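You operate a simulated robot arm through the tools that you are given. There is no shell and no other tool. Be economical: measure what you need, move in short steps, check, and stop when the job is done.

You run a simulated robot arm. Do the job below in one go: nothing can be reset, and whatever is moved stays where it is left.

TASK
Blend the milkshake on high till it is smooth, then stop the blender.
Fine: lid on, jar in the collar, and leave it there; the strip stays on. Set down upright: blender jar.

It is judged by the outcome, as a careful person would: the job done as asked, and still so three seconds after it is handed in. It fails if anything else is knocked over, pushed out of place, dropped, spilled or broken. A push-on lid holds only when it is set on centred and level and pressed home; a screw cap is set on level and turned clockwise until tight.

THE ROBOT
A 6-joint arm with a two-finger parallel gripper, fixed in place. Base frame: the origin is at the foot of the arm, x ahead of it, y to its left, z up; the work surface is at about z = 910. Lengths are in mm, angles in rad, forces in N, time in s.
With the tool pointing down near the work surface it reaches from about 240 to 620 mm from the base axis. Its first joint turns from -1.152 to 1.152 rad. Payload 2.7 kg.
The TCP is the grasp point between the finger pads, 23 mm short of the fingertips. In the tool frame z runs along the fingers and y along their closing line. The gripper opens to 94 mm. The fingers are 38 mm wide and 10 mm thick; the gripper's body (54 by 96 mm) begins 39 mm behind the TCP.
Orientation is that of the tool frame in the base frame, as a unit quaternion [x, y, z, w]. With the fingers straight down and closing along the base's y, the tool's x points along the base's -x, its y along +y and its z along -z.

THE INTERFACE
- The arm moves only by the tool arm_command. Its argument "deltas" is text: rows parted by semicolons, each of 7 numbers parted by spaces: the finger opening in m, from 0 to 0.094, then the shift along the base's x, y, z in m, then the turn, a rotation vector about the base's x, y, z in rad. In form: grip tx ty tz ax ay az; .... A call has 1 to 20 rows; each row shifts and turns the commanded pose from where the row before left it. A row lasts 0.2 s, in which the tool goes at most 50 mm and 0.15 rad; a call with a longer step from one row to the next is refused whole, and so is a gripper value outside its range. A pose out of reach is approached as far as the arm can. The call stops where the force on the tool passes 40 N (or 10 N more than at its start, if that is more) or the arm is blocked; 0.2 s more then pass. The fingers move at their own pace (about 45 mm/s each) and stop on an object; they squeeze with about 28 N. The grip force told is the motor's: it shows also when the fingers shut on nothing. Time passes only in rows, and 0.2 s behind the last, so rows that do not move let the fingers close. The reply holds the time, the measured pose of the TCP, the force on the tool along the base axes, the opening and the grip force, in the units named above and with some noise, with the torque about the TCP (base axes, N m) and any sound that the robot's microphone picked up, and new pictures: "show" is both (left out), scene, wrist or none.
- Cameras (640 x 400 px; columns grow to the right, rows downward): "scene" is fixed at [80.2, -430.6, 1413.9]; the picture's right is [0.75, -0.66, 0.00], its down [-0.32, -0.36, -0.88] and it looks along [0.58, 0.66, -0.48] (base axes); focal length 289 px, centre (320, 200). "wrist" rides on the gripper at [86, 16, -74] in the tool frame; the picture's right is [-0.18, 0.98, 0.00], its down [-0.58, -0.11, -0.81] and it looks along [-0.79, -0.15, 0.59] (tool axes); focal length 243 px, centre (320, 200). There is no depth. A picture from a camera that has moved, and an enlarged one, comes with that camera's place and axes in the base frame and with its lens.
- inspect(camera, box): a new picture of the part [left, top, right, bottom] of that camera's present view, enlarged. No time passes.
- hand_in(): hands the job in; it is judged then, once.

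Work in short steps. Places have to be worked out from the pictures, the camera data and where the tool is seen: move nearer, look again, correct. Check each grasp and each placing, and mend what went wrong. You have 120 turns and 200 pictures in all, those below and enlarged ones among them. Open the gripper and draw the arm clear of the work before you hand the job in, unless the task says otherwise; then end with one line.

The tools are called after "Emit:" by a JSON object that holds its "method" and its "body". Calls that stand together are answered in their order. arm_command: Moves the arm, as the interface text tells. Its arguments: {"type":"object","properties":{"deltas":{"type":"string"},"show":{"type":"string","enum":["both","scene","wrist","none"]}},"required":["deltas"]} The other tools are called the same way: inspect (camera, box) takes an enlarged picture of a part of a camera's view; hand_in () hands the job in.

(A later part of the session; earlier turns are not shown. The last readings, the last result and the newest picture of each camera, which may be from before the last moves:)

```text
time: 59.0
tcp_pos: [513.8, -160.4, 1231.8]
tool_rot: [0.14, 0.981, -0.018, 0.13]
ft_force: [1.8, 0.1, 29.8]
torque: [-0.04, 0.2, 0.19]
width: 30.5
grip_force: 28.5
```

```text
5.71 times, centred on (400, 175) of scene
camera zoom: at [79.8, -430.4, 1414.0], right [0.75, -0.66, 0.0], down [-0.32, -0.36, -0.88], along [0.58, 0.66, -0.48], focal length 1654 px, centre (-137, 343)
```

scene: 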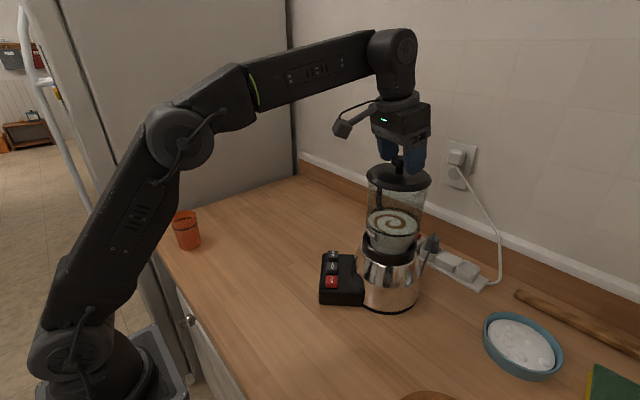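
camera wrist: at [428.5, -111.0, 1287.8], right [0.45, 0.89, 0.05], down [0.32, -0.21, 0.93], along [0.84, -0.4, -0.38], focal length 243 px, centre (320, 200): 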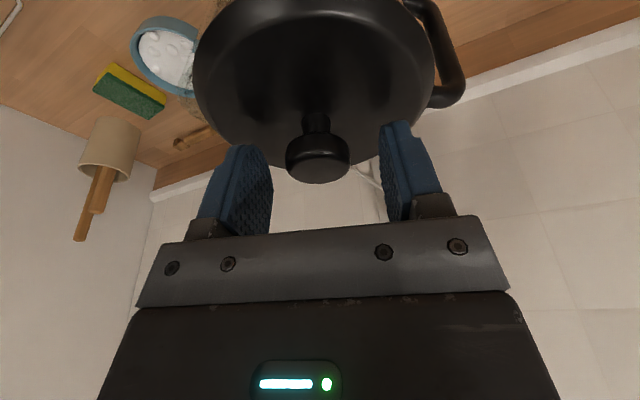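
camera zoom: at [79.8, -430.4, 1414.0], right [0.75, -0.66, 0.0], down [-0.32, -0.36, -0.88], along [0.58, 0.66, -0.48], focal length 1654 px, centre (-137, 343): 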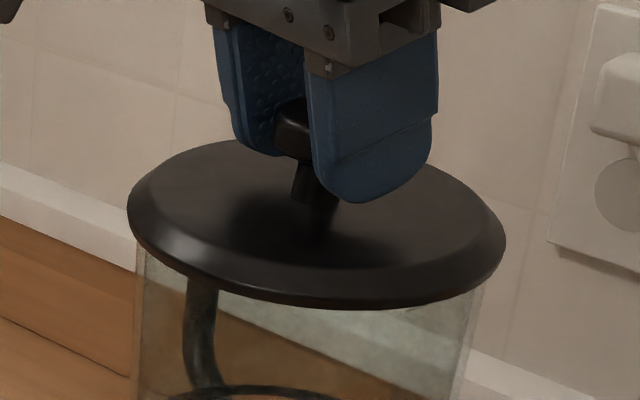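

The lid is centred and sitting on the rim. Now press it home.

Emit:
{"method": "arm_command", "body": {"deltas": "0 0 0 -0.003 0 0 0;0 0 0 -0.003 0 0 0;0 0 0 -0.003 0 0 0;0 0 0 0 0 0 0", "show": "none"}}

Emit:
{"method": "inspect", "body": {"camera": "scene", "box": [355, 140, 445, 210]}}

```text
time: 59.8
tcp_pos: [514.0, -162.2, 1226.5]
tool_rot: [0.141, 0.981, -0.019, 0.131]
ft_force: [0.3, 0.2, 2.6]
torque: [0.01, 0.12, 0.03]
width: 30.5
grip_force: 28.1
stopped in row 3: the force on the tool passed its limit at 42 N (the readings are from after the stop); the commanded pose is now the measured one
```

```text
5.71 times, centred on (400, 175) of scene
camera zoom: at [80.2, -430.6, 1413.9], right [0.75, -0.66, 0.0], down [-0.32, -0.36, -0.88], along [0.58, 0.66, -0.48], focal length 1654 px, centre (-137, 343)
```

zoom: 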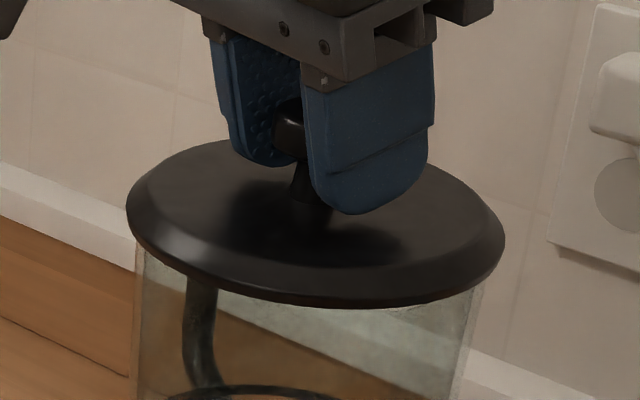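

Force reached 42 N. Test whether the lid holds by a very small pull upward.

Emit:
{"method": "arm_command", "body": {"deltas": "0 0 0 0.001 0 0 0;0 0 0 0.001 0 0 0;0 0 0 0.001 0 0 0", "show": "none"}}

```text
time: 60.5
tcp_pos: [516.5, -160.9, 1229.3]
tool_rot: [0.14, 0.981, -0.019, 0.131]
ft_force: [0.6, 1.2, -0.8]
torque: [-0.04, 0.01, 0.0]
width: 30.5
grip_force: 27.7
```

The lid rose freely, so it isn't home; centring is likely still a few mm off. Set it down, release, retreat and measure again.

Emit:
{"method": "arm_command", "body": {"deltas": "0 0 0 -0.002 0 0 0;0 0 0 -0.001 0 0 0;0.02 0 0 0 0 0 0;0.06 0 0 0 0 0 0;0.06 0 0 0.004 0 0 0;0.06 -0.01 0 0.03 0 0 0;0.06 -0.02 0.005 0.03 0 0 0;0.06 -0.035 0.01 0 0 0 0;0.094 -0.04 0.01 0 0 0 0;0.094 -0.04 0.01 0 0 0 0;0.094 -0.02 0.022 0 0 0 0;0.094 0 0 0 0 0 0;0.094 0 0 0 0 0 0", "show": "none"}}

Emit:
{"method": "inspect", "body": {"camera": "wrist", "box": [260, 80, 420, 200]}}

Emit:
{"method": "inspect", "body": {"camera": "scene", "box": [355, 145, 445, 215]}}

```text
time: 63.4
tcp_pos: [348.9, -101.4, 1291.1]
tool_rot: [0.141, 0.981, -0.018, 0.131]
ft_force: [-0.1, 0.8, 0.1]
torque: [-0.01, 0.02, 0.0]
width: 93.8
grip_force: 0.1
heard: snap
```

```text
3.33 times, centred on (340, 140) of wrist
camera zoom: at [256.8, -57.3, 1341.8], right [0.45, 0.89, 0.05], down [0.3, -0.2, 0.93], along [0.84, -0.4, -0.36], focal length 809 px, centre (253, 400)
```

zoom: 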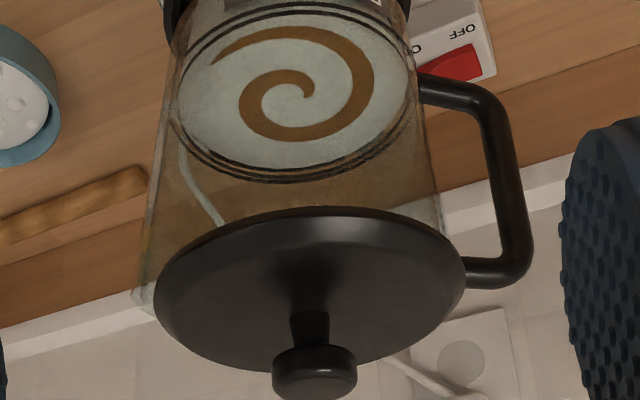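

```text
5.71 times, centred on (400, 180) of scene
camera zoom: at [80.2, -430.6, 1413.9], right [0.75, -0.66, 0.0], down [-0.32, -0.36, -0.88], along [0.58, 0.66, -0.48], focal length 1654 px, centre (-137, 314)
```

zoom: 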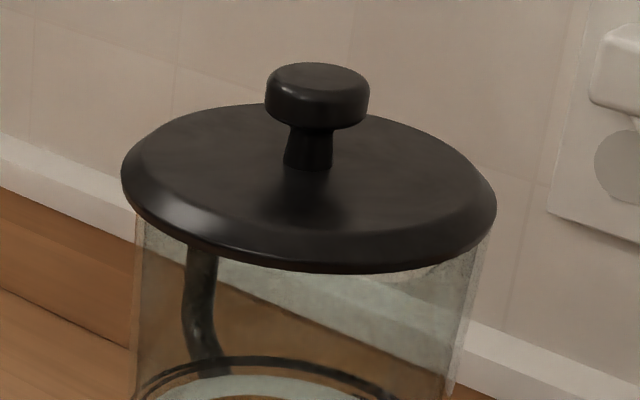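

A snap was heard, but the lid still looks off toward (+x,+y). Check jar and lid more closely in the same crop as earlier.

Emit:
{"method": "inspect", "body": {"camera": "scene", "box": [330, 140, 450, 280]}}

Emit:
{"method": "inspect", "body": {"camera": "wrist", "box": [280, 60, 400, 140]}}

```text
2.86 times, centred on (390, 210) of scene
camera zoom: at [80.2, -430.6, 1413.9], right [0.75, -0.66, 0.0], down [-0.32, -0.36, -0.88], along [0.58, 0.66, -0.48], focal length 827 px, centre (120, 171)
```

zoom: 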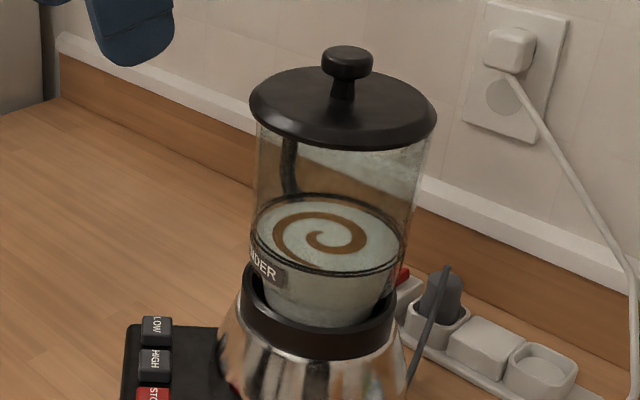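

```text
5.00 times, centred on (340, 100) of wrist
camera zoom: at [256.8, -57.3, 1341.8], right [0.45, 0.89, 0.05], down [0.3, -0.2, 0.93], along [0.84, -0.4, -0.36], focal length 1213 px, centre (220, 700)
```

zoom: 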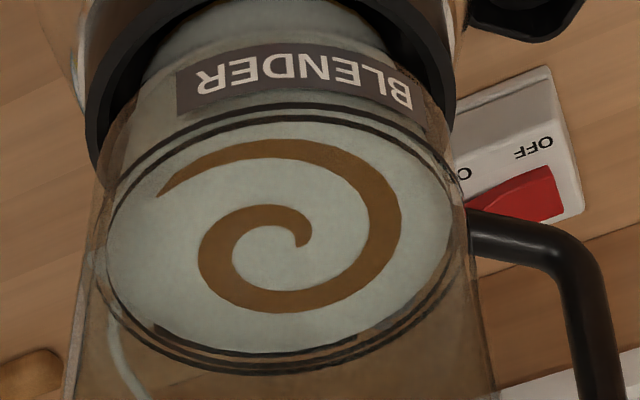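

The lid seems cocked (far side lower, near side up) though a snap was heard. Regrip the knob and test whether it's held by a tiny pull.

Emit:
{"method": "arm_command", "body": {"deltas": "0.094 0.02 -0.022 0 0.0045 0.0154 0;0.06 0.04 -0.01 0 0 0 0;0.06 0.04 -0.01 0 0 0 0;0.06 0.035 -0.01 0 0 0 0;0.06 0.02 -0.006 -0.03 0 0 0;0.06 0.012 -0.001 -0.025 0 0 0;0.06 0 0 0 0 0 0"}}

Emit:
{"method": "inspect", "body": {"camera": "scene", "box": [355, 120, 445, 190]}}

```text
time: 65.0
tcp_pos: [516.1, -163.4, 1233.7]
tool_rot: [0.141, 0.982, -0.018, 0.123]
ft_force: [0.5, -0.3, -0.5]
torque: [0.0, 0.0, 0.02]
width: 59.9
grip_force: 0.0
camera wrist: at [424.1, -118.8, 1287.8], right [0.45, 0.89, 0.05], down [0.32, -0.21, 0.93], along [0.84, -0.4, -0.38], focal length 243 px, centre (320, 200)
```

scene: 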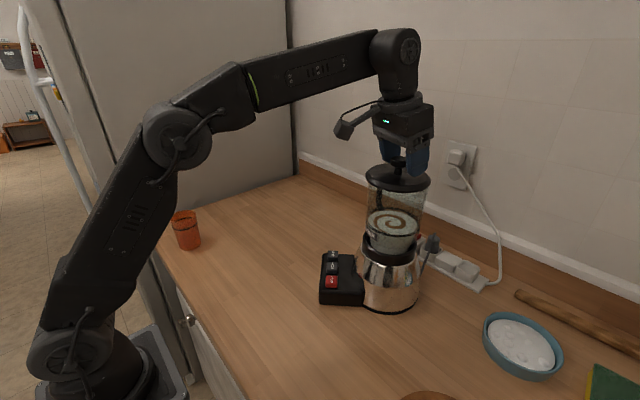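
wrist: 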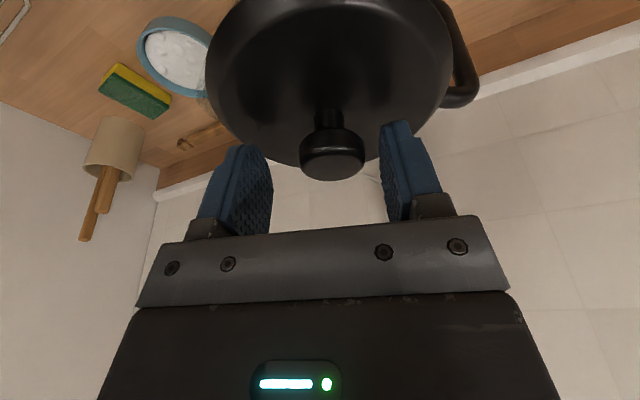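

```text
5.71 times, centred on (400, 155) of scene
camera zoom: at [80.2, -430.6, 1413.9], right [0.75, -0.66, 0.0], down [-0.32, -0.36, -0.88], along [0.58, 0.66, -0.48], focal length 1654 px, centre (-137, 457)
```

zoom: 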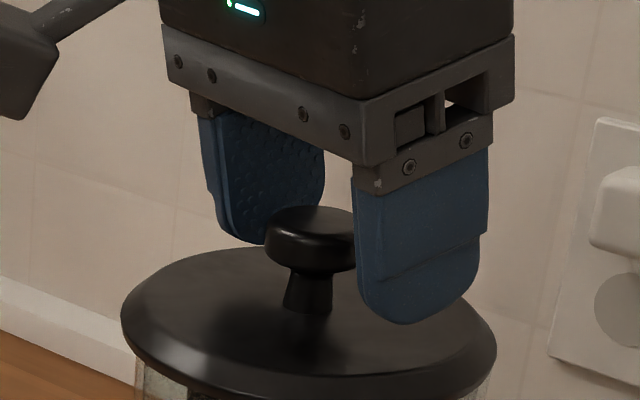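

Knob is ~6 mm toward +y of the finger centre. Centre on it, grip, and pull slightly.

Emit:
{"method": "arm_command", "body": {"deltas": "0.06 0.0017 0.0058 0 0 0 0;0.06 0 0 -0.002 0 0 0;0.03 0 0 0 0 0 0;0 0 0 0 0 0 0;0 0 0 0 0 0 0;0 0 0 0 0 0 0;0 0 0 0.0015 0 0 0;0 0 0 0.0015 0 0 0", "show": "none"}}

Emit:
{"method": "inspect", "body": {"camera": "scene", "box": [355, 140, 445, 210]}}

```text
time: 66.8
tcp_pos: [518.1, -156.9, 1237.8]
tool_rot: [0.142, 0.982, -0.017, 0.123]
ft_force: [-0.7, -0.2, 0.0]
torque: [0.02, 0.01, -0.02]
width: 30.3
grip_force: 28.5
heard: snap
```

```text
5.71 times, centred on (400, 175) of scene
camera zoom: at [80.2, -430.6, 1413.9], right [0.75, -0.66, 0.0], down [-0.32, -0.36, -0.88], along [0.58, 0.66, -0.48], focal length 1654 px, centre (-137, 343)
```

zoom: 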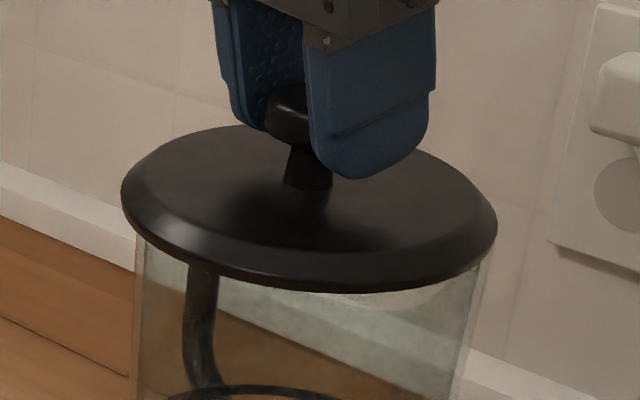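

I realise the protruding glass is the jar's spout (opposite the handle); measured against the jar's ring axis, the lid is centred at this position, and the snaps were the lid going on and then popping off under my pull. Press it straight down here.

Emit:
{"method": "arm_command", "body": {"deltas": "0 0 0 -0.003 0 0 0;0 0 0 -0.003 0 0 0;0 0 0 -0.002 0 0 0;0 0 0 -0.002 0 0 0;0 0 0 0 0 0 0", "show": "none"}}

Emit:
{"method": "inspect", "body": {"camera": "scene", "box": [355, 140, 445, 210]}}

```text
time: 68.0
tcp_pos: [518.4, -156.9, 1233.4]
tool_rot: [0.141, 0.981, -0.019, 0.131]
ft_force: [5.1, -2.2, 35.8]
torque: [-0.09, -0.13, 0.13]
width: 30.3
grip_force: 28.1
```

```text
5.71 times, centred on (400, 175) of scene
camera zoom: at [79.7, -430.5, 1414.0], right [0.75, -0.66, 0.0], down [-0.32, -0.36, -0.88], along [0.58, 0.66, -0.48], focal length 1654 px, centre (-137, 343)
```

zoom: 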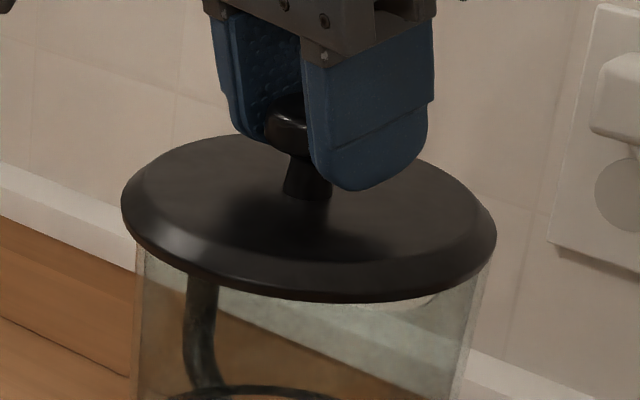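

Press further in place and listen for a snap.

Emit:
{"method": "arm_command", "body": {"deltas": "0 0 0 -0.002 0 0 0;0 0 0 -0.002 0 0 0;0 0 0 -0.002 0 0 0;0 0 0 0 0 0 0", "show": "none"}}

Emit:
{"method": "inspect", "body": {"camera": "scene", "box": [355, 140, 445, 210]}}

```text
time: 69.0
tcp_pos: [517.3, -156.5, 1227.7]
tool_rot: [0.141, 0.981, -0.019, 0.13]
ft_force: [-0.2, -2.4, 37.3]
torque: [-0.06, 0.13, 0.05]
width: 30.4
grip_force: 27.8
```

```text
5.71 times, centred on (400, 175) of scene
camera zoom: at [79.6, -430.5, 1414.0], right [0.75, -0.66, 0.0], down [-0.32, -0.36, -0.88], along [0.58, 0.66, -0.48], focal length 1654 px, centre (-137, 343)
```

zoom: 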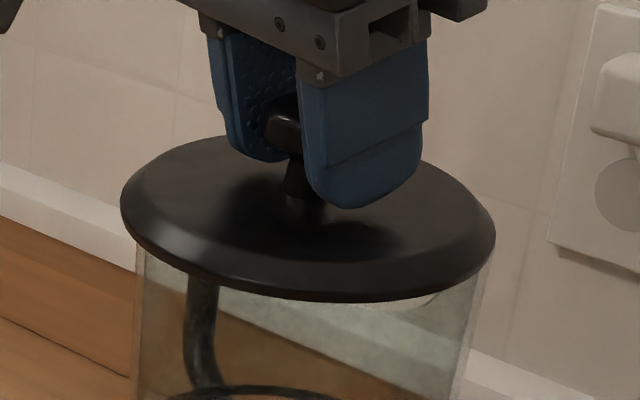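

Lid is where it was when the snap occurred on release (grip may hold it slightly tilted). Unload a bit and release, listening.

Emit:
{"method": "arm_command", "body": {"deltas": "0 0 0 0.002 0 0 0;0.01 0 0 0 0 0 0;0.03 0 0 0 0 0 0;0.06 0 0 0 0 0 0;0.06 0 0 0.003 0 0 0;0.06 0 0 0 0 0 0", "show": "none"}}

Emit:
{"method": "inspect", "body": {"camera": "scene", "box": [355, 140, 445, 210]}}

```text
time: 70.3
tcp_pos: [517.4, -156.4, 1226.4]
tool_rot: [0.141, 0.982, -0.018, 0.124]
ft_force: [-0.9, 5.5, 20.1]
torque: [0.15, 0.28, 0.05]
width: 55.3
grip_force: 0.2
```

```text
5.71 times, centred on (400, 175) of scene
camera zoom: at [79.9, -430.3, 1414.1], right [0.75, -0.66, 0.0], down [-0.32, -0.36, -0.88], along [0.58, 0.66, -0.48], focal length 1654 px, centre (-137, 343)
```

zoom: 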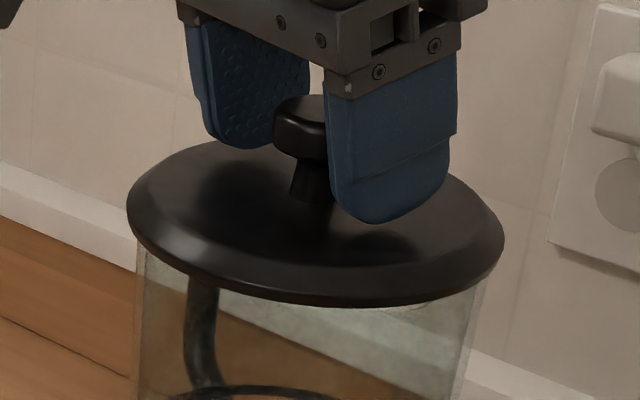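

The fingertips now bear on the disc either side of the knob and the lid sits centred (127–504 vs ideal 129–505). Press down with the tips.

Emit:
{"method": "arm_command", "body": {"deltas": "0.06 0 0 -0.002 0 0 0;0.06 0 0 -0.002 0 0 0;0.06 0 0 -0.002 0 0 0;0.06 0 0 0 0 0 0", "show": "none"}}

Emit:
{"method": "inspect", "body": {"camera": "scene", "box": [355, 140, 445, 210]}}

```text
time: 71.2
tcp_pos: [517.5, -155.6, 1227.7]
tool_rot: [0.14, 0.981, -0.018, 0.133]
ft_force: [0.1, 0.9, 3.5]
torque: [0.01, 0.03, -0.02]
width: 59.7
grip_force: 0.0
heard: snap
stopped in row 4: the force on the tool passed its limit at 40 N (the readings are from after the stop); the commanded pose is now the measured one
```

```text
5.71 times, centred on (400, 175) of scene
camera zoom: at [80.2, -430.5, 1414.0], right [0.75, -0.66, 0.0], down [-0.32, -0.36, -0.88], along [0.58, 0.66, -0.48], focal length 1654 px, centre (-137, 343)
```

zoom: 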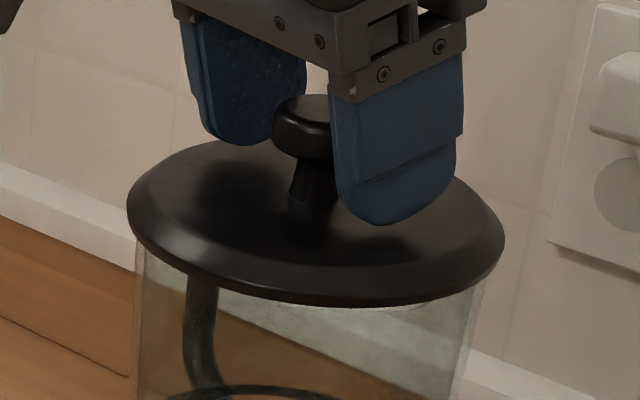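

Snap heard while pressing, lid centred. Raise the hand and retreat without touching it.

Emit:
{"method": "arm_command", "body": {"deltas": "0.06 0 0 0.004 0 0 0;0.06 -0.002 0 0.015 0 0 0;0.06 -0.008 0 0.03 0 0 0;0.06 -0.02 0.005 0.03 0 0 0;0.06 -0.035 0.01 0 0 0 0;0.094 -0.04 0.01 0 0 0 0;0.094 -0.04 0.01 0 0 0 0;0.094 -0.02 0.022 0 0 0 0;0.094 0 0 0 0 0 0"}}

Emit:
{"method": "inspect", "body": {"camera": "wrist", "box": [260, 80, 420, 200]}}

Emit:
{"method": "inspect", "body": {"camera": "scene", "box": [355, 140, 445, 210]}}

```text
time: 73.2
tcp_pos: [353.1, -100.1, 1305.9]
tool_rot: [0.141, 0.981, -0.018, 0.132]
ft_force: [-1.2, 0.7, 0.1]
torque: [0.02, -0.04, 0.02]
width: 94.1
grip_force: 0.0
camera wrist: at [259.4, -54.2, 1356.6], right [0.45, 0.89, 0.05], down [0.3, -0.2, 0.93], along [0.84, -0.4, -0.36], focal length 243 px, centre (320, 200)
```

scene: 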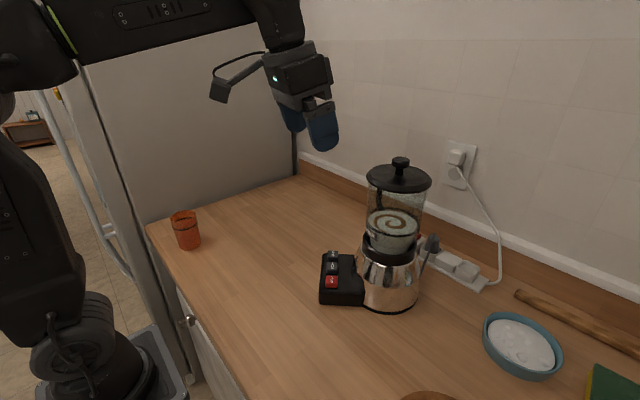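
wrist: 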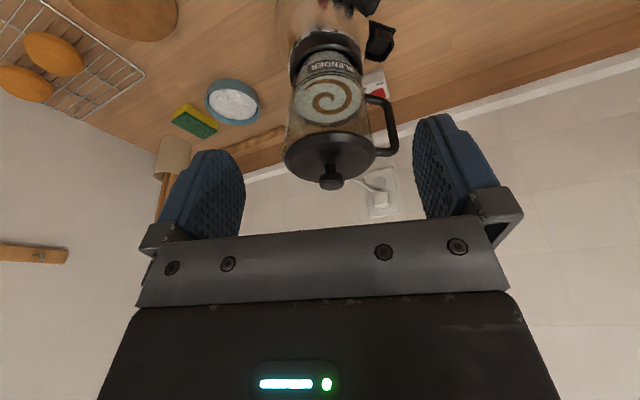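

```text
3.33 times, centred on (340, 140) of wrist
camera zoom: at [259.4, -54.2, 1356.6], right [0.45, 0.89, 0.05], down [0.3, -0.2, 0.93], along [0.84, -0.4, -0.36], focal length 809 px, centre (253, 400)
```

zoom: 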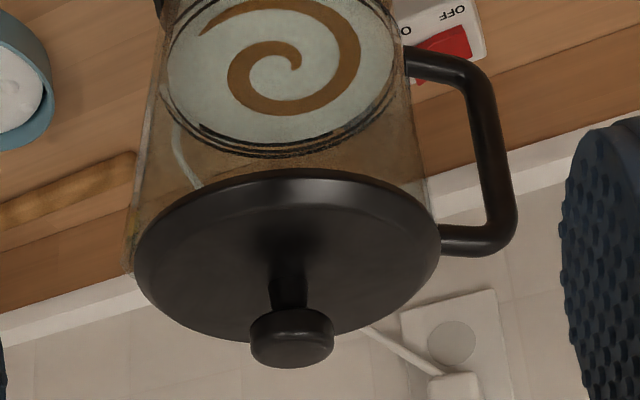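

```text
5.71 times, centred on (400, 175) of scene
camera zoom: at [80.2, -430.6, 1413.9], right [0.75, -0.66, 0.0], down [-0.32, -0.36, -0.88], along [0.58, 0.66, -0.48], focal length 1654 px, centre (-137, 343)
```

zoom: 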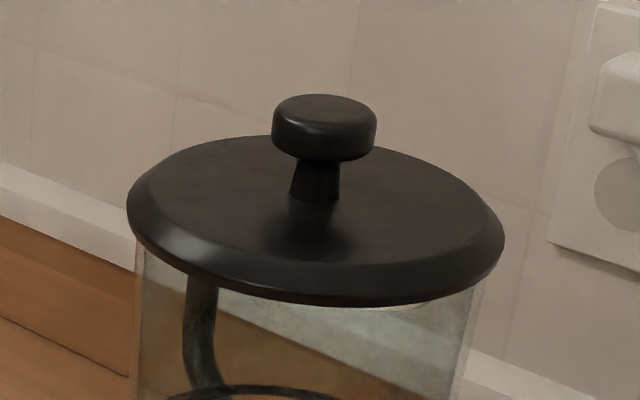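

Lid level, centred and snapped. Buttons triangulate to HIGH (432,-72), STOP (402,-101), top z≈965–975. Close the fingers, set yaw -0.785 with slight tilt away from the jar, and go above HIGH.

Emit:
{"method": "arm_command", "body": {"deltas": "0.05 0 0 0 0.04 0.136 0;0.02 0 0 0 0 0 -0.13;0 0 0 -0.01 0 0 -0.13;0 0.01 0.005 -0.02 0 0 -0.12;0 0.015 0.01 -0.03 0 0 -0.12;0 0.02 0.01 -0.035 0 0 0;0 0.02 0 -0.04 0 0 0;0 0.02 0 -0.04 0 0 0;0 0 0 0 0 0 0"}}

Emit:
{"method": "inspect", "body": {"camera": "scene", "box": [290, 130, 450, 320]}}

```text
time: 75.2
tcp_pos: [438.1, -74.4, 1130.5]
tool_rot: [0.383, 0.922, -0.023, 0.058]
ft_force: [0.5, -0.2, 0.0]
torque: [0.02, -0.02, 0.0]
width: 0.0
grip_force: 28.0
camera wrist: at [383.1, 4.8, 1194.9], right [0.82, 0.57, 0.02], down [0.26, -0.41, 0.87], along [0.5, -0.71, -0.49], focal length 243 px, centre (320, 200)
```

scene: 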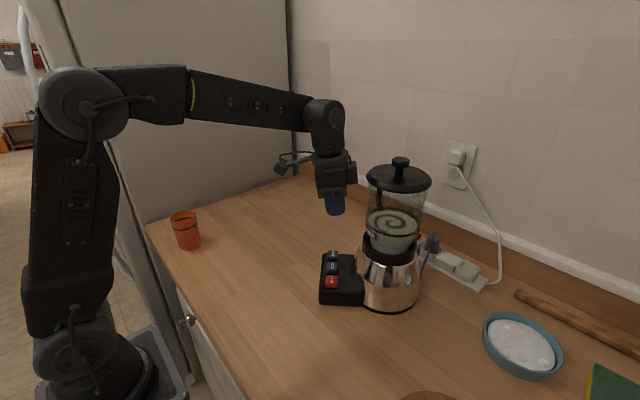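
wrist: 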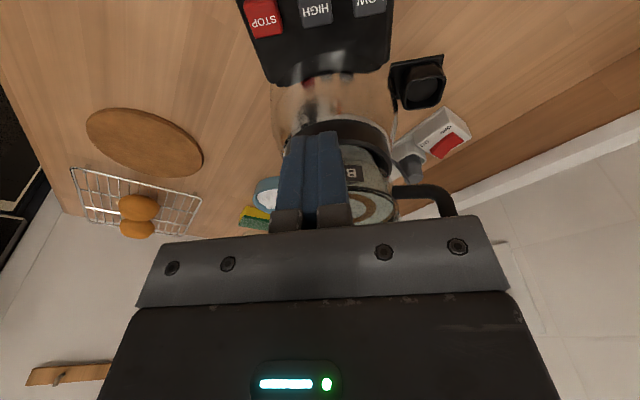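

```text
2.11 times, centred on (370, 225) of scene
camera zoom: at [80.2, -430.6, 1413.9], right [0.75, -0.66, 0.0], down [-0.32, -0.36, -0.88], along [0.58, 0.66, -0.48], focal length 609 px, centre (215, 147)
```

zoom: 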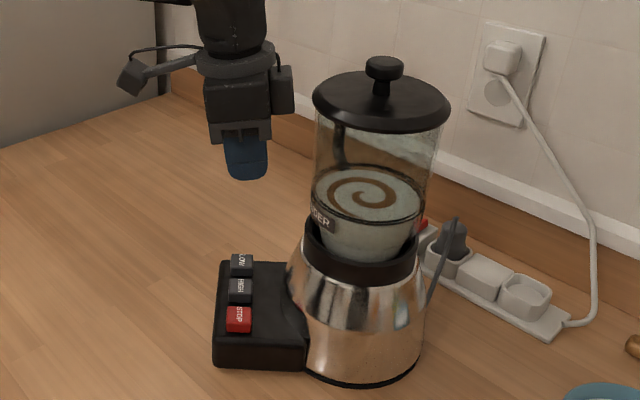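

HIGH now measures (437,-72). Descend to ~25 mm above it, offset slightly toward the jar because of the tilt.

Emit:
{"method": "arm_command", "body": {"deltas": "0 0.002 -0.002 -0.035 0 0 0;0 0 0 -0.035 0 0 0;0 0 0 -0.035 0 0 0;0 0 0 -0.01 0 0 0;0 0 0 0 0 0 0"}}

Emit:
{"method": "inspect", "body": {"camera": "scene", "box": [300, 200, 400, 320]}}

Emit:
{"method": "inspect", "body": {"camera": "wrist", "box": [220, 0, 440, 180]}}

```text
time: 76.4
tcp_pos: [439.4, -76.9, 1014.8]
tool_rot: [0.382, 0.922, -0.023, 0.057]
ft_force: [-0.1, 0.0, -0.9]
torque: [0.0, 0.01, 0.02]
width: 0.0
grip_force: 28.5
camera wrist: at [385.2, 3.3, 1080.0], right [0.82, 0.57, 0.02], down [0.26, -0.41, 0.87], along [0.5, -0.71, -0.49], focal length 243 px, centre (320, 200)
```

scene: 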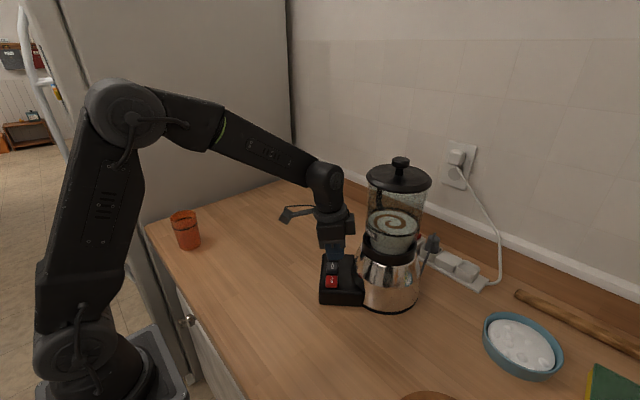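
wrist: 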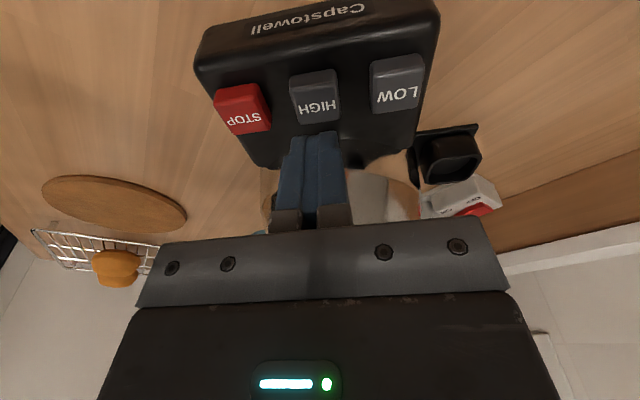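

```text
3.33 times, centred on (350, 260) of scene
camera zoom: at [80.2, -430.6, 1413.9], right [0.75, -0.66, 0.0], down [-0.32, -0.36, -0.88], along [0.58, 0.66, -0.48], focal length 964 px, centre (220, 0)
```

zoom: 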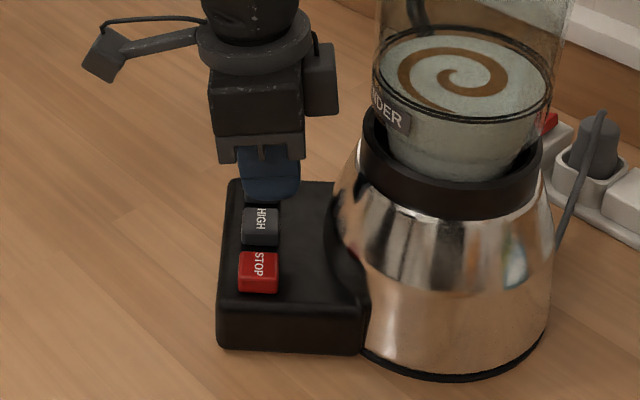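

```text
2.22 times, centred on (330, 90) of wrist
camera zoom: at [385.2, 3.3, 1080.0], right [0.82, 0.57, 0.02], down [0.26, -0.41, 0.87], along [0.5, -0.71, -0.49], focal length 539 px, centre (298, 444)
```

zoom: 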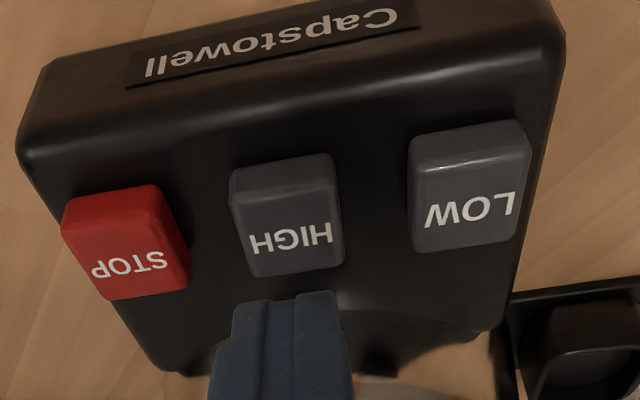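

Fingertip lines up with HIGH. Shift slightly and press down gently.

Emit:
{"method": "arm_command", "body": {"deltas": "0 -0.002 0.002 -0.012 0 0 0;0 0 0 -0.006 0 0 0;0 0 0 -0.004 0 0 0;0 0 0 -0.003 0 0 0;0 0 0 -0.003 0 0 0", "show": "wrist"}}

```text
time: 77.6
tcp_pos: [437.8, -73.0, 987.8]
tool_rot: [0.381, 0.922, -0.024, 0.057]
ft_force: [0.0, -0.3, 2.4]
torque: [0.02, 0.04, 0.01]
width: 0.2
grip_force: 28.1
heard: click
camera wrist: at [383.6, 5.0, 1052.4], right [0.82, 0.57, 0.02], down [0.26, -0.41, 0.87], along [0.5, -0.71, -0.49], focal length 243 px, centre (320, 200)
```

wrist: 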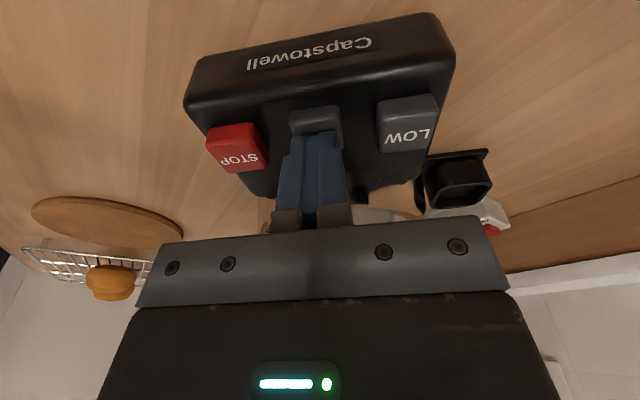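

Click heard. Lift off and check for the motor.

Emit:
{"method": "arm_command", "body": {"deltas": "0 0 0 0.01 0 0 0;0 0 0 0.02 0 0 0;0 0 0 0.01 0 0 0;0 0 0 0 0 0 0", "show": "none"}}

Emit:
{"method": "inspect", "body": {"camera": "scene", "box": [300, 150, 450, 320]}}

```text
time: 78.6
tcp_pos: [438.2, -73.2, 1028.2]
tool_rot: [0.382, 0.922, -0.023, 0.057]
ft_force: [0.0, -0.6, 0.0]
torque: [0.02, 0.0, -0.01]
width: 0.1
grip_force: 27.5
```

```text
2.35 times, centred on (375, 235) of scene
camera zoom: at [80.2, -430.6, 1413.9], right [0.75, -0.66, 0.0], down [-0.32, -0.36, -0.88], along [0.58, 0.66, -0.48], focal length 681 px, centre (191, 118)
```

zoom: 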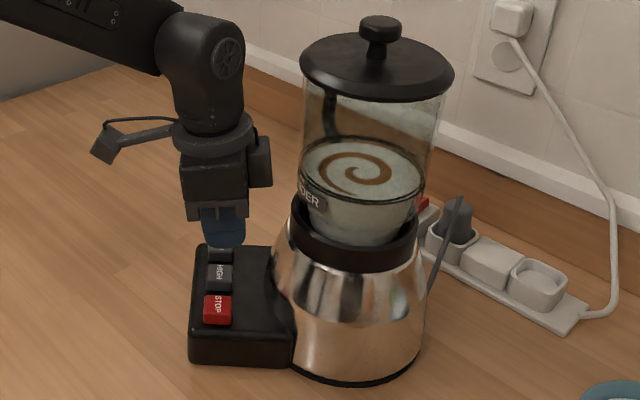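

No motor sound. Wait a second to listen, and look at the strip switch.

Emit:
{"method": "arm_command", "body": {"deltas": "0 0 0 0.02 0 0 0;0 -0.02 0.02 0.03 0 0 0;0 -0.02 0.02 0.03 0 0 0;0 0 0 0 0 0 0;0 0 0 0 0 0 0", "show": "wrist"}}

Emit:
{"method": "inspect", "body": {"camera": "wrist", "box": [360, 40, 500, 180]}}

Emit:
{"method": "inspect", "body": {"camera": "scene", "box": [400, 210, 500, 300]}}

Emit:
{"method": "inspect", "body": {"camera": "scene", "box": [350, 200, 440, 270]}}

```text
time: 79.8
tcp_pos: [397.3, -33.2, 1107.5]
tool_rot: [0.382, 0.922, -0.023, 0.057]
ft_force: [-0.2, -0.6, 0.5]
torque: [0.0, 0.01, 0.0]
width: 0.0
grip_force: 28.0
camera wrist: at [343.1, 45.5, 1172.1], right [0.82, 0.57, 0.02], down [0.26, -0.41, 0.87], along [0.5, -0.71, -0.49], focal length 243 px, centre (320, 200)
```

wrist: 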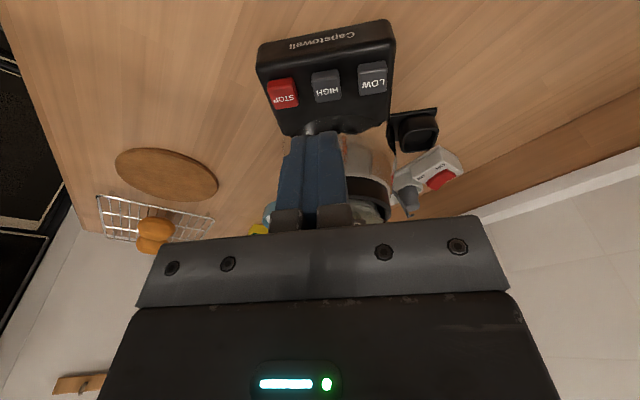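

```text
2.86 times, centred on (430, 110) of wrist
camera zoom: at [343.1, 45.5, 1172.1], right [0.82, 0.57, 0.02], down [0.26, -0.41, 0.87], along [0.5, -0.71, -0.49], focal length 693 px, centre (6, 457)
```

zoom: 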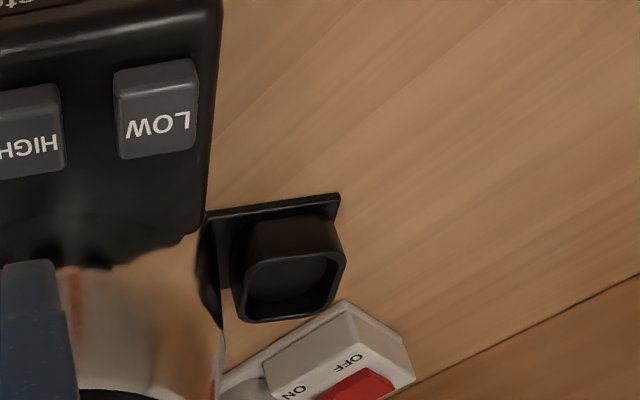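

```text
4.44 times, centred on (450, 255) of scene
camera zoom: at [80.2, -430.6, 1413.9], right [0.75, -0.66, 0.0], down [-0.32, -0.36, -0.88], along [0.58, 0.66, -0.48], focal length 1286 px, centre (-258, -44)
```

zoom: 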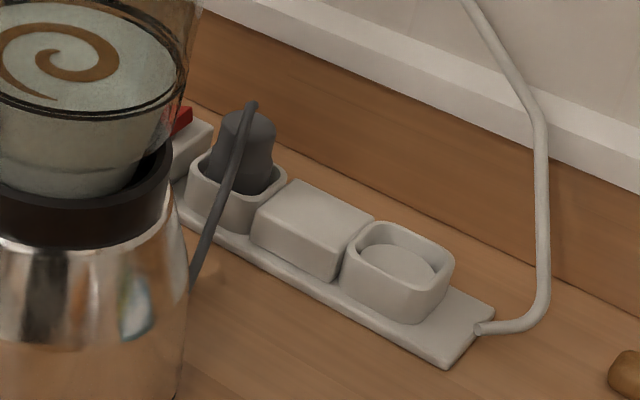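

```text
5.71 times, centred on (395, 235) of scene
camera zoom: at [80.2, -430.6, 1413.9], right [0.75, -0.66, 0.0], down [-0.32, -0.36, -0.88], along [0.58, 0.66, -0.48], focal length 1654 px, centre (-109, 0)
```

zoom: 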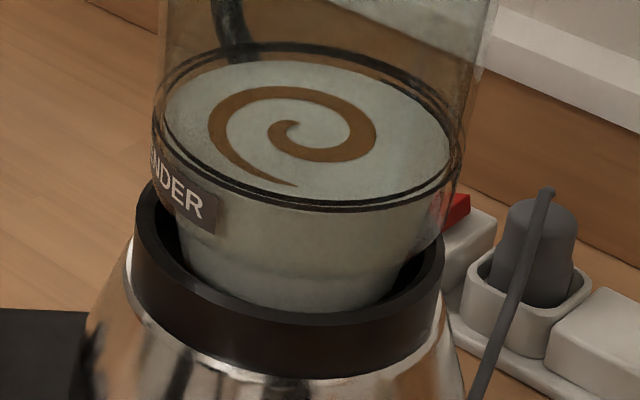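

Button clicked but no motor; the strip is out of reach and stated on, so jar or lid may not be fully seated. Take a near-horizontal look at lid and collar with the wrist camera.

Emit:
{"method": "arm_command", "body": {"deltas": "0.03 0 0 0.03 0 0 0.125;0.06 -0.01 -0.01 0.03 0 0 0.125;0.094 -0.01 -0.02 0.03 0 0 0.125;0.094 0 -0.02 0.02 0 0 0.125;0.094 0 -0.02 0 -0.035 -0.12 0;0.094 0 -0.014 0 -0.035 -0.12 0;0.094 0 0 0 -0.035 -0.12 0;0.094 0 0 0 -0.035 -0.12 0;0.094 0 0 0 0 0 0", "show": "wrist"}}

Emit:
{"method": "inspect", "body": {"camera": "wrist", "box": [230, 60, 410, 200]}}

```text
time: 81.8
tcp_pos: [377.2, -119.7, 1216.6]
tool_rot: [0.135, 0.942, -0.043, 0.305]
ft_force: [1.0, -0.5, -0.4]
torque: [-0.01, -0.04, 0.0]
width: 94.1
grip_force: 0.0
camera wrist: at [274.5, -70.1, 1228.6], right [0.42, 0.9, 0.11], down [-0.03, -0.11, 0.99], along [0.91, -0.42, -0.01], focal length 243 px, centre (320, 200)
```

wrist: 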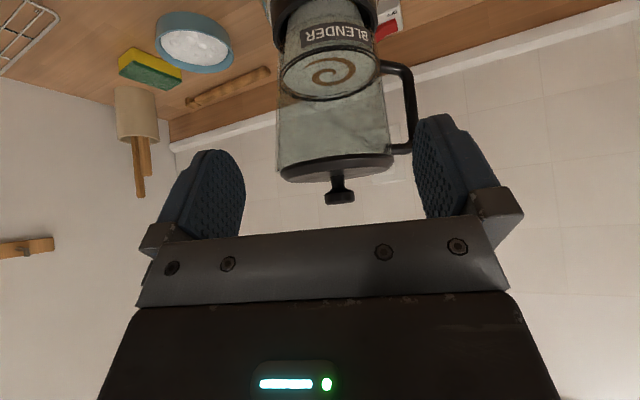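

```text
2.86 times, centred on (320, 130) of wrist
camera zoom: at [274.5, -70.1, 1228.6], right [0.42, 0.9, 0.11], down [-0.03, -0.11, 0.99], along [0.91, -0.42, -0.01], focal length 693 px, centre (320, 400)
```

zoom: 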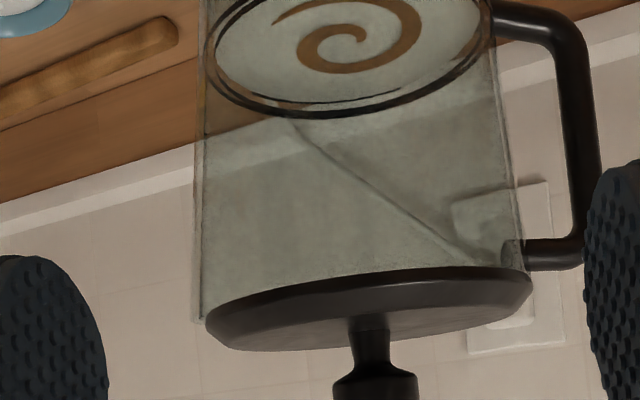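

Lid looks flush and level. Now look at the collar joint from lower down.

Emit:
{"method": "arm_command", "body": {"deltas": "0.094 0 0 -0.04 0 0 0;0.094 0 0 -0.04 0 0 0;0.094 0 0 -0.04 0 0 0;0.094 0 0 0 0 0 0", "show": "none"}}

Emit:
{"method": "inspect", "body": {"camera": "wrist", "box": [240, 40, 420, 200]}}

```text
time: 82.8
tcp_pos: [376.2, -117.2, 1097.6]
tool_rot: [0.136, 0.942, -0.044, 0.305]
ft_force: [-1.3, -0.5, -0.5]
torque: [-0.02, 0.02, 0.0]
width: 94.0
grip_force: 0.1
```

```text
2.50 times, centred on (330, 120) of wrist
camera zoom: at [274.2, -69.9, 1108.7], right [0.42, 0.9, 0.11], down [-0.03, -0.11, 0.99], along [0.91, -0.42, -0.02], focal length 606 px, centre (295, 400)
```

zoom: 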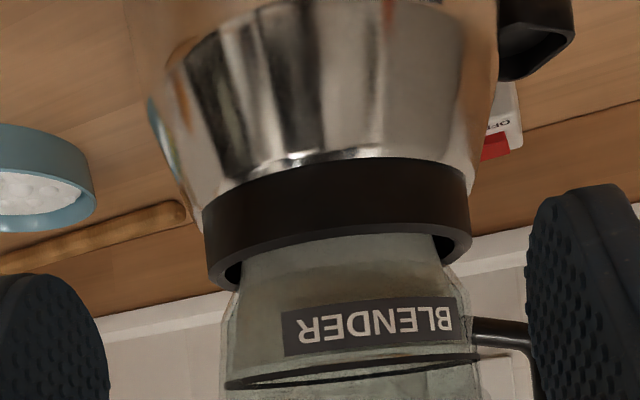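

Jar sits level and centred in the collar. I'll check the strip's rocker more closely (ON or OFF), as power may be the issue.

Emit:
{"method": "arm_command", "body": {"deltas": "0.094 0 0.035 0 0.03 0.103 0;0.094 0.01 0.035 0 0.03 0.103 0;0.094 0.02 0.03 0 0.03 0.103 0;0.094 0.025 0.02 0 0.03 0.103 0;0.094 0.03 0.014 0 0 0 0;0.094 0.03 0 0 0 0 0;0.094 0 0 0 0 0 0", "show": "wrist"}}

Emit:
{"method": "inspect", "body": {"camera": "wrist", "box": [260, 100, 400, 210]}}

```text
time: 84.4
tcp_pos: [494.6, 14.4, 1097.5]
tool_rot: [0.142, 0.985, -0.014, 0.096]
ft_force: [-0.9, 0.9, 0.8]
torque: [0.01, 0.01, -0.02]
width: 94.1
grip_force: 0.0
camera wrist: at [404.3, 58.8, 1155.9], right [0.45, 0.89, 0.04], down [0.37, -0.22, 0.9], along [0.81, -0.39, -0.43], focal length 243 px, centre (320, 200)
```

wrist: 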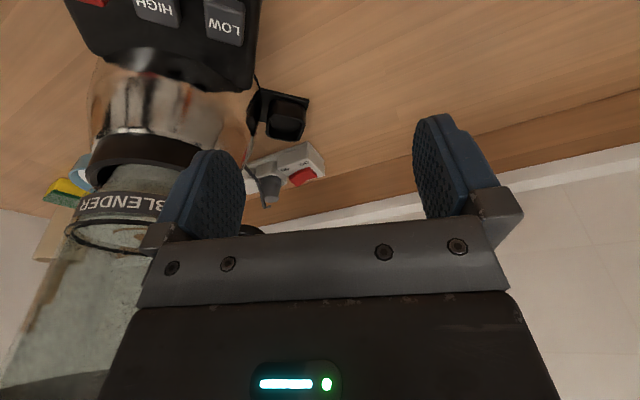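

```text
3.64 times, centred on (330, 155) of wrist
camera zoom: at [404.3, 58.8, 1155.9], right [0.45, 0.89, 0.04], down [0.37, -0.22, 0.9], along [0.81, -0.39, -0.43], focal length 882 px, centre (284, 364)
```

zoom: 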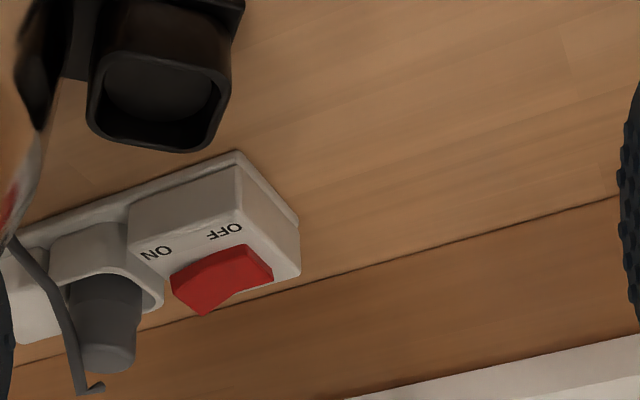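

The rocker's ON end is raised, i.e. the strip is switched OFF; ON end ≈ (703,-128,955). It's reachable with the tool pitched outward, coming from the +y side to avoid jar and handle. First close fingers and set orientation (yaw -0.87, pitch 0.9) here.

Emit:
{"method": "arm_command", "body": {"deltas": "0.06 0 0.01 0.01 0 0 -0.147;0.02 0 0.01 0.01 0 0 -0.147;0 0 0.01 0.01 0 0 -0.147;0 0 0.01 0.01 0 0 -0.147;0 0 0 0 -0.109 -0.0913 0;0 0 0 0 -0.109 -0.0913 0;0 0 0 0 -0.109 -0.0913 0;0 0 0 0 -0.109 -0.0913 0;0 0 0 0 -0.109 -0.0913 0;0 0 0 0 0 0 0"}}

Emit:
{"method": "inspect", "body": {"camera": "scene", "box": [240, 80, 480, 280]}}

```text
time: 86.6
tcp_pos: [494.5, 55.3, 1137.4]
tool_rot: [0.38, 0.814, -0.186, 0.398]
ft_force: [-1.3, -0.6, 0.8]
torque: [-0.01, 0.0, -0.05]
width: 0.0
grip_force: 27.9
camera wrist: at [434.9, 152.4, 1116.8], right [0.83, 0.55, 0.15], down [-0.26, 0.14, 0.95], along [0.5, -0.83, 0.26], focal length 243 px, centre (320, 200)
```

scene: 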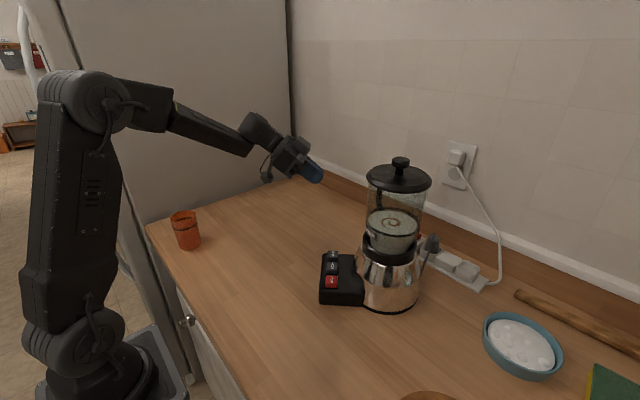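
wrist: 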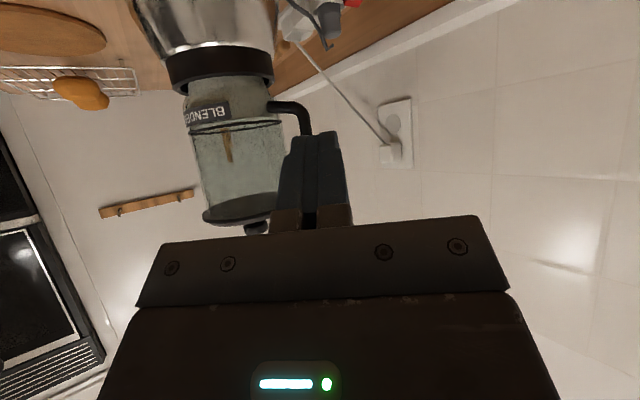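

```text
2.00 times, centred on (360, 180) of scene
camera zoom: at [80.2, -430.6, 1413.9], right [0.75, -0.66, 0.0], down [-0.32, -0.36, -0.88], along [0.58, 0.66, -0.48], focal length 579 px, centre (240, 240)
```

zoom: 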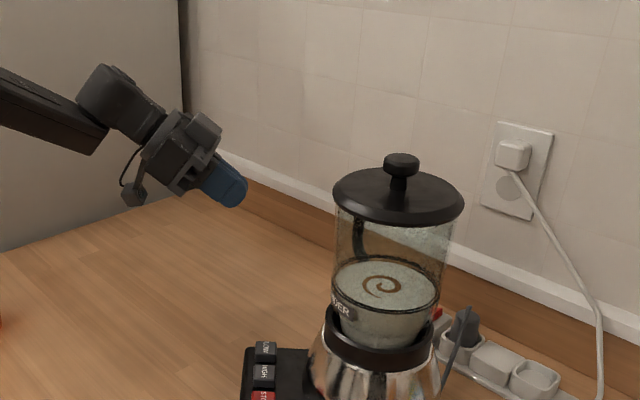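

Orientation good. Advance toward the switch, stopping ~40 mm short.

Emit:
{"method": "arm_command", "body": {"deltas": "0 0.025 -0.018 -0.01 0 0 0;0 0.03 -0.022 -0.018 0 0 0;0 0.03 -0.022 -0.02 0 0 0;0 0.03 -0.022 -0.02 0 0 0;0 0.025 -0.022 -0.02 0 0 0;0 0.02 -0.02 -0.015 0 0 0;0 0.012 -0.012 -0.01 0 0 0;0 0 0 0 0 0 0"}}

Emit:
{"method": "inspect", "body": {"camera": "scene", "box": [340, 140, 500, 290]}}

Emit:
{"method": "inspect", "body": {"camera": "wrist", "box": [180, 0, 460, 200]}}

```text
time: 88.4
tcp_pos: [664.5, -82.2, 1025.2]
tool_rot: [0.38, 0.815, -0.186, 0.397]
ft_force: [0.2, -0.2, -0.2]
torque: [0.03, 0.01, -0.02]
width: 0.0
grip_force: 28.3
camera wrist: at [606.8, 14.3, 1004.5], right [0.83, 0.55, 0.14], down [-0.26, 0.14, 0.95], along [0.5, -0.83, 0.26], focal length 243 px, centre (320, 200)
```

scene: 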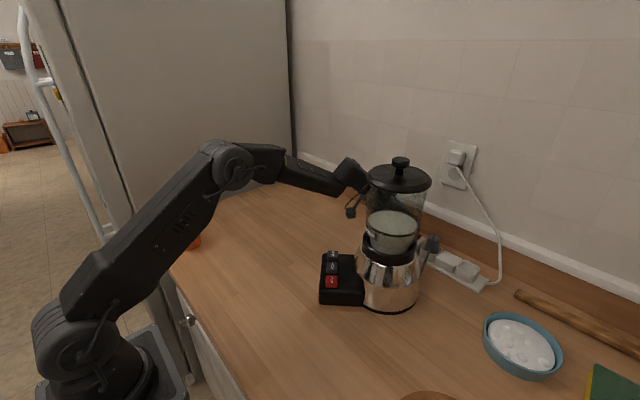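
wrist: 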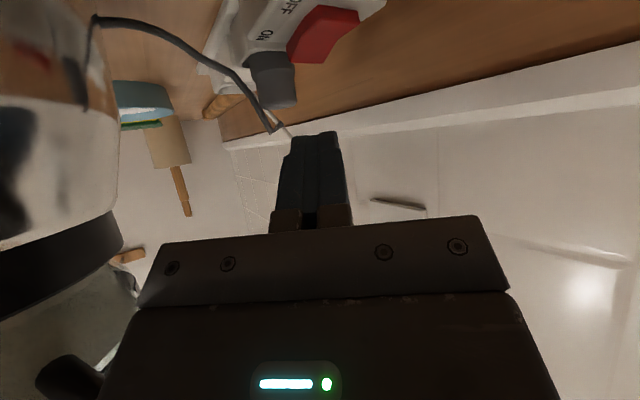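

```text
2.67 times, centred on (420, 215) of scene
camera zoom: at [80.2, -430.6, 1413.9], right [0.75, -0.66, 0.0], down [-0.32, -0.36, -0.88], along [0.58, 0.66, -0.48], focal length 772 px, centre (53, 160)
```

zoom: 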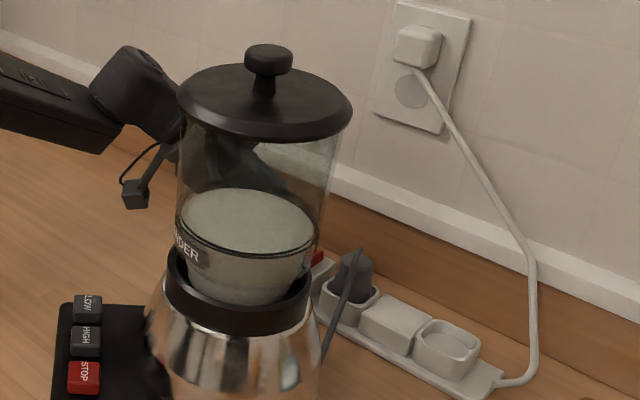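

```text
2.00 times, centred on (320, 100) of wrist
camera zoom: at [606.8, 14.3, 1004.5], right [0.83, 0.55, 0.14], down [-0.26, 0.14, 0.95], along [0.5, -0.83, 0.26], focal length 485 px, centre (320, 400)
```

zoom: 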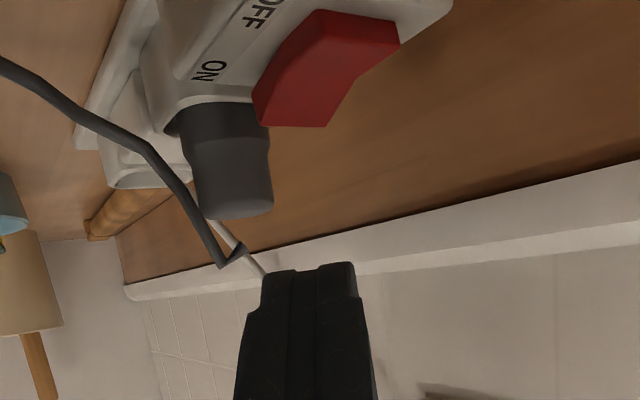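

The swirl is gone: the shake is smooth, so the blender has been running all along (strip is on; leave it alone). Retreat now and go press STOP.

Emit:
{"method": "arm_command", "body": {"deltas": "0 -0.02 0.02 0.015 0 0 0;0 -0.03 0.025 0.02 0 0 0;0 -0.03 0.025 0.02 0 0 0;0 -0.03 0.025 0.02 0.1 0.084 0;0 -0.035 0.022 0.015 0.109 0.0913 0;0 -0.03 0.01 0.01 0.109 0.0913 0;0 -0.03 0 0 0.109 0.0913 0;0 -0.03 -0.02 0 0.109 0.0913 0;0 -0.02 -0.03 0 0.05 0.042 0.04;0 -0.01 -0.03 0 0 0 0.05;0 0 -0.03 0 0 0 0;0 0 0 0 0 0 0"}}

Emit:
{"method": "inspect", "body": {"camera": "scene", "box": [290, 150, 450, 320]}}

```text
time: 91.0
tcp_pos: [399.5, -65.7, 1125.1]
tool_rot: [0.381, 0.922, -0.026, 0.065]
ft_force: [0.0, -0.8, -0.5]
torque: [0.0, -0.03, 0.0]
width: 0.1
grip_force: 28.1
camera wrist: at [344.9, 14.0, 1187.7], right [0.82, 0.57, 0.03], down [0.25, -0.4, 0.88], along [0.51, -0.72, -0.47], focal length 243 px, centre (320, 200)
```

scene: 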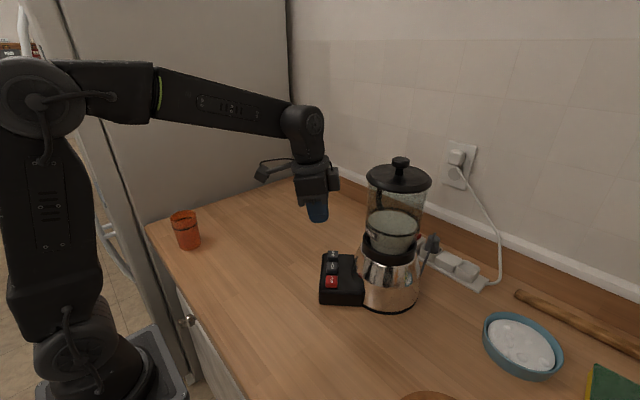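
wrist: 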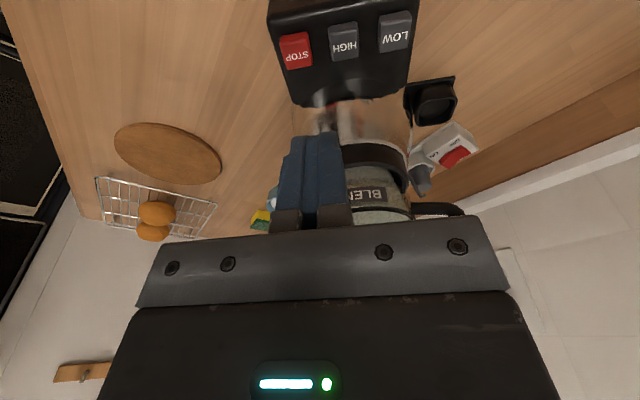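

```text
2.35 times, centred on (370, 235) of scene
camera zoom: at [80.2, -430.6, 1413.9], right [0.75, -0.66, 0.0], down [-0.32, -0.36, -0.88], along [0.58, 0.66, -0.48], focal length 681 px, centre (202, 118)
```

zoom: 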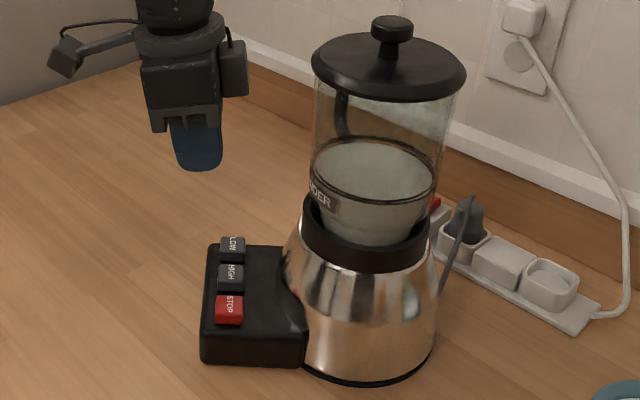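

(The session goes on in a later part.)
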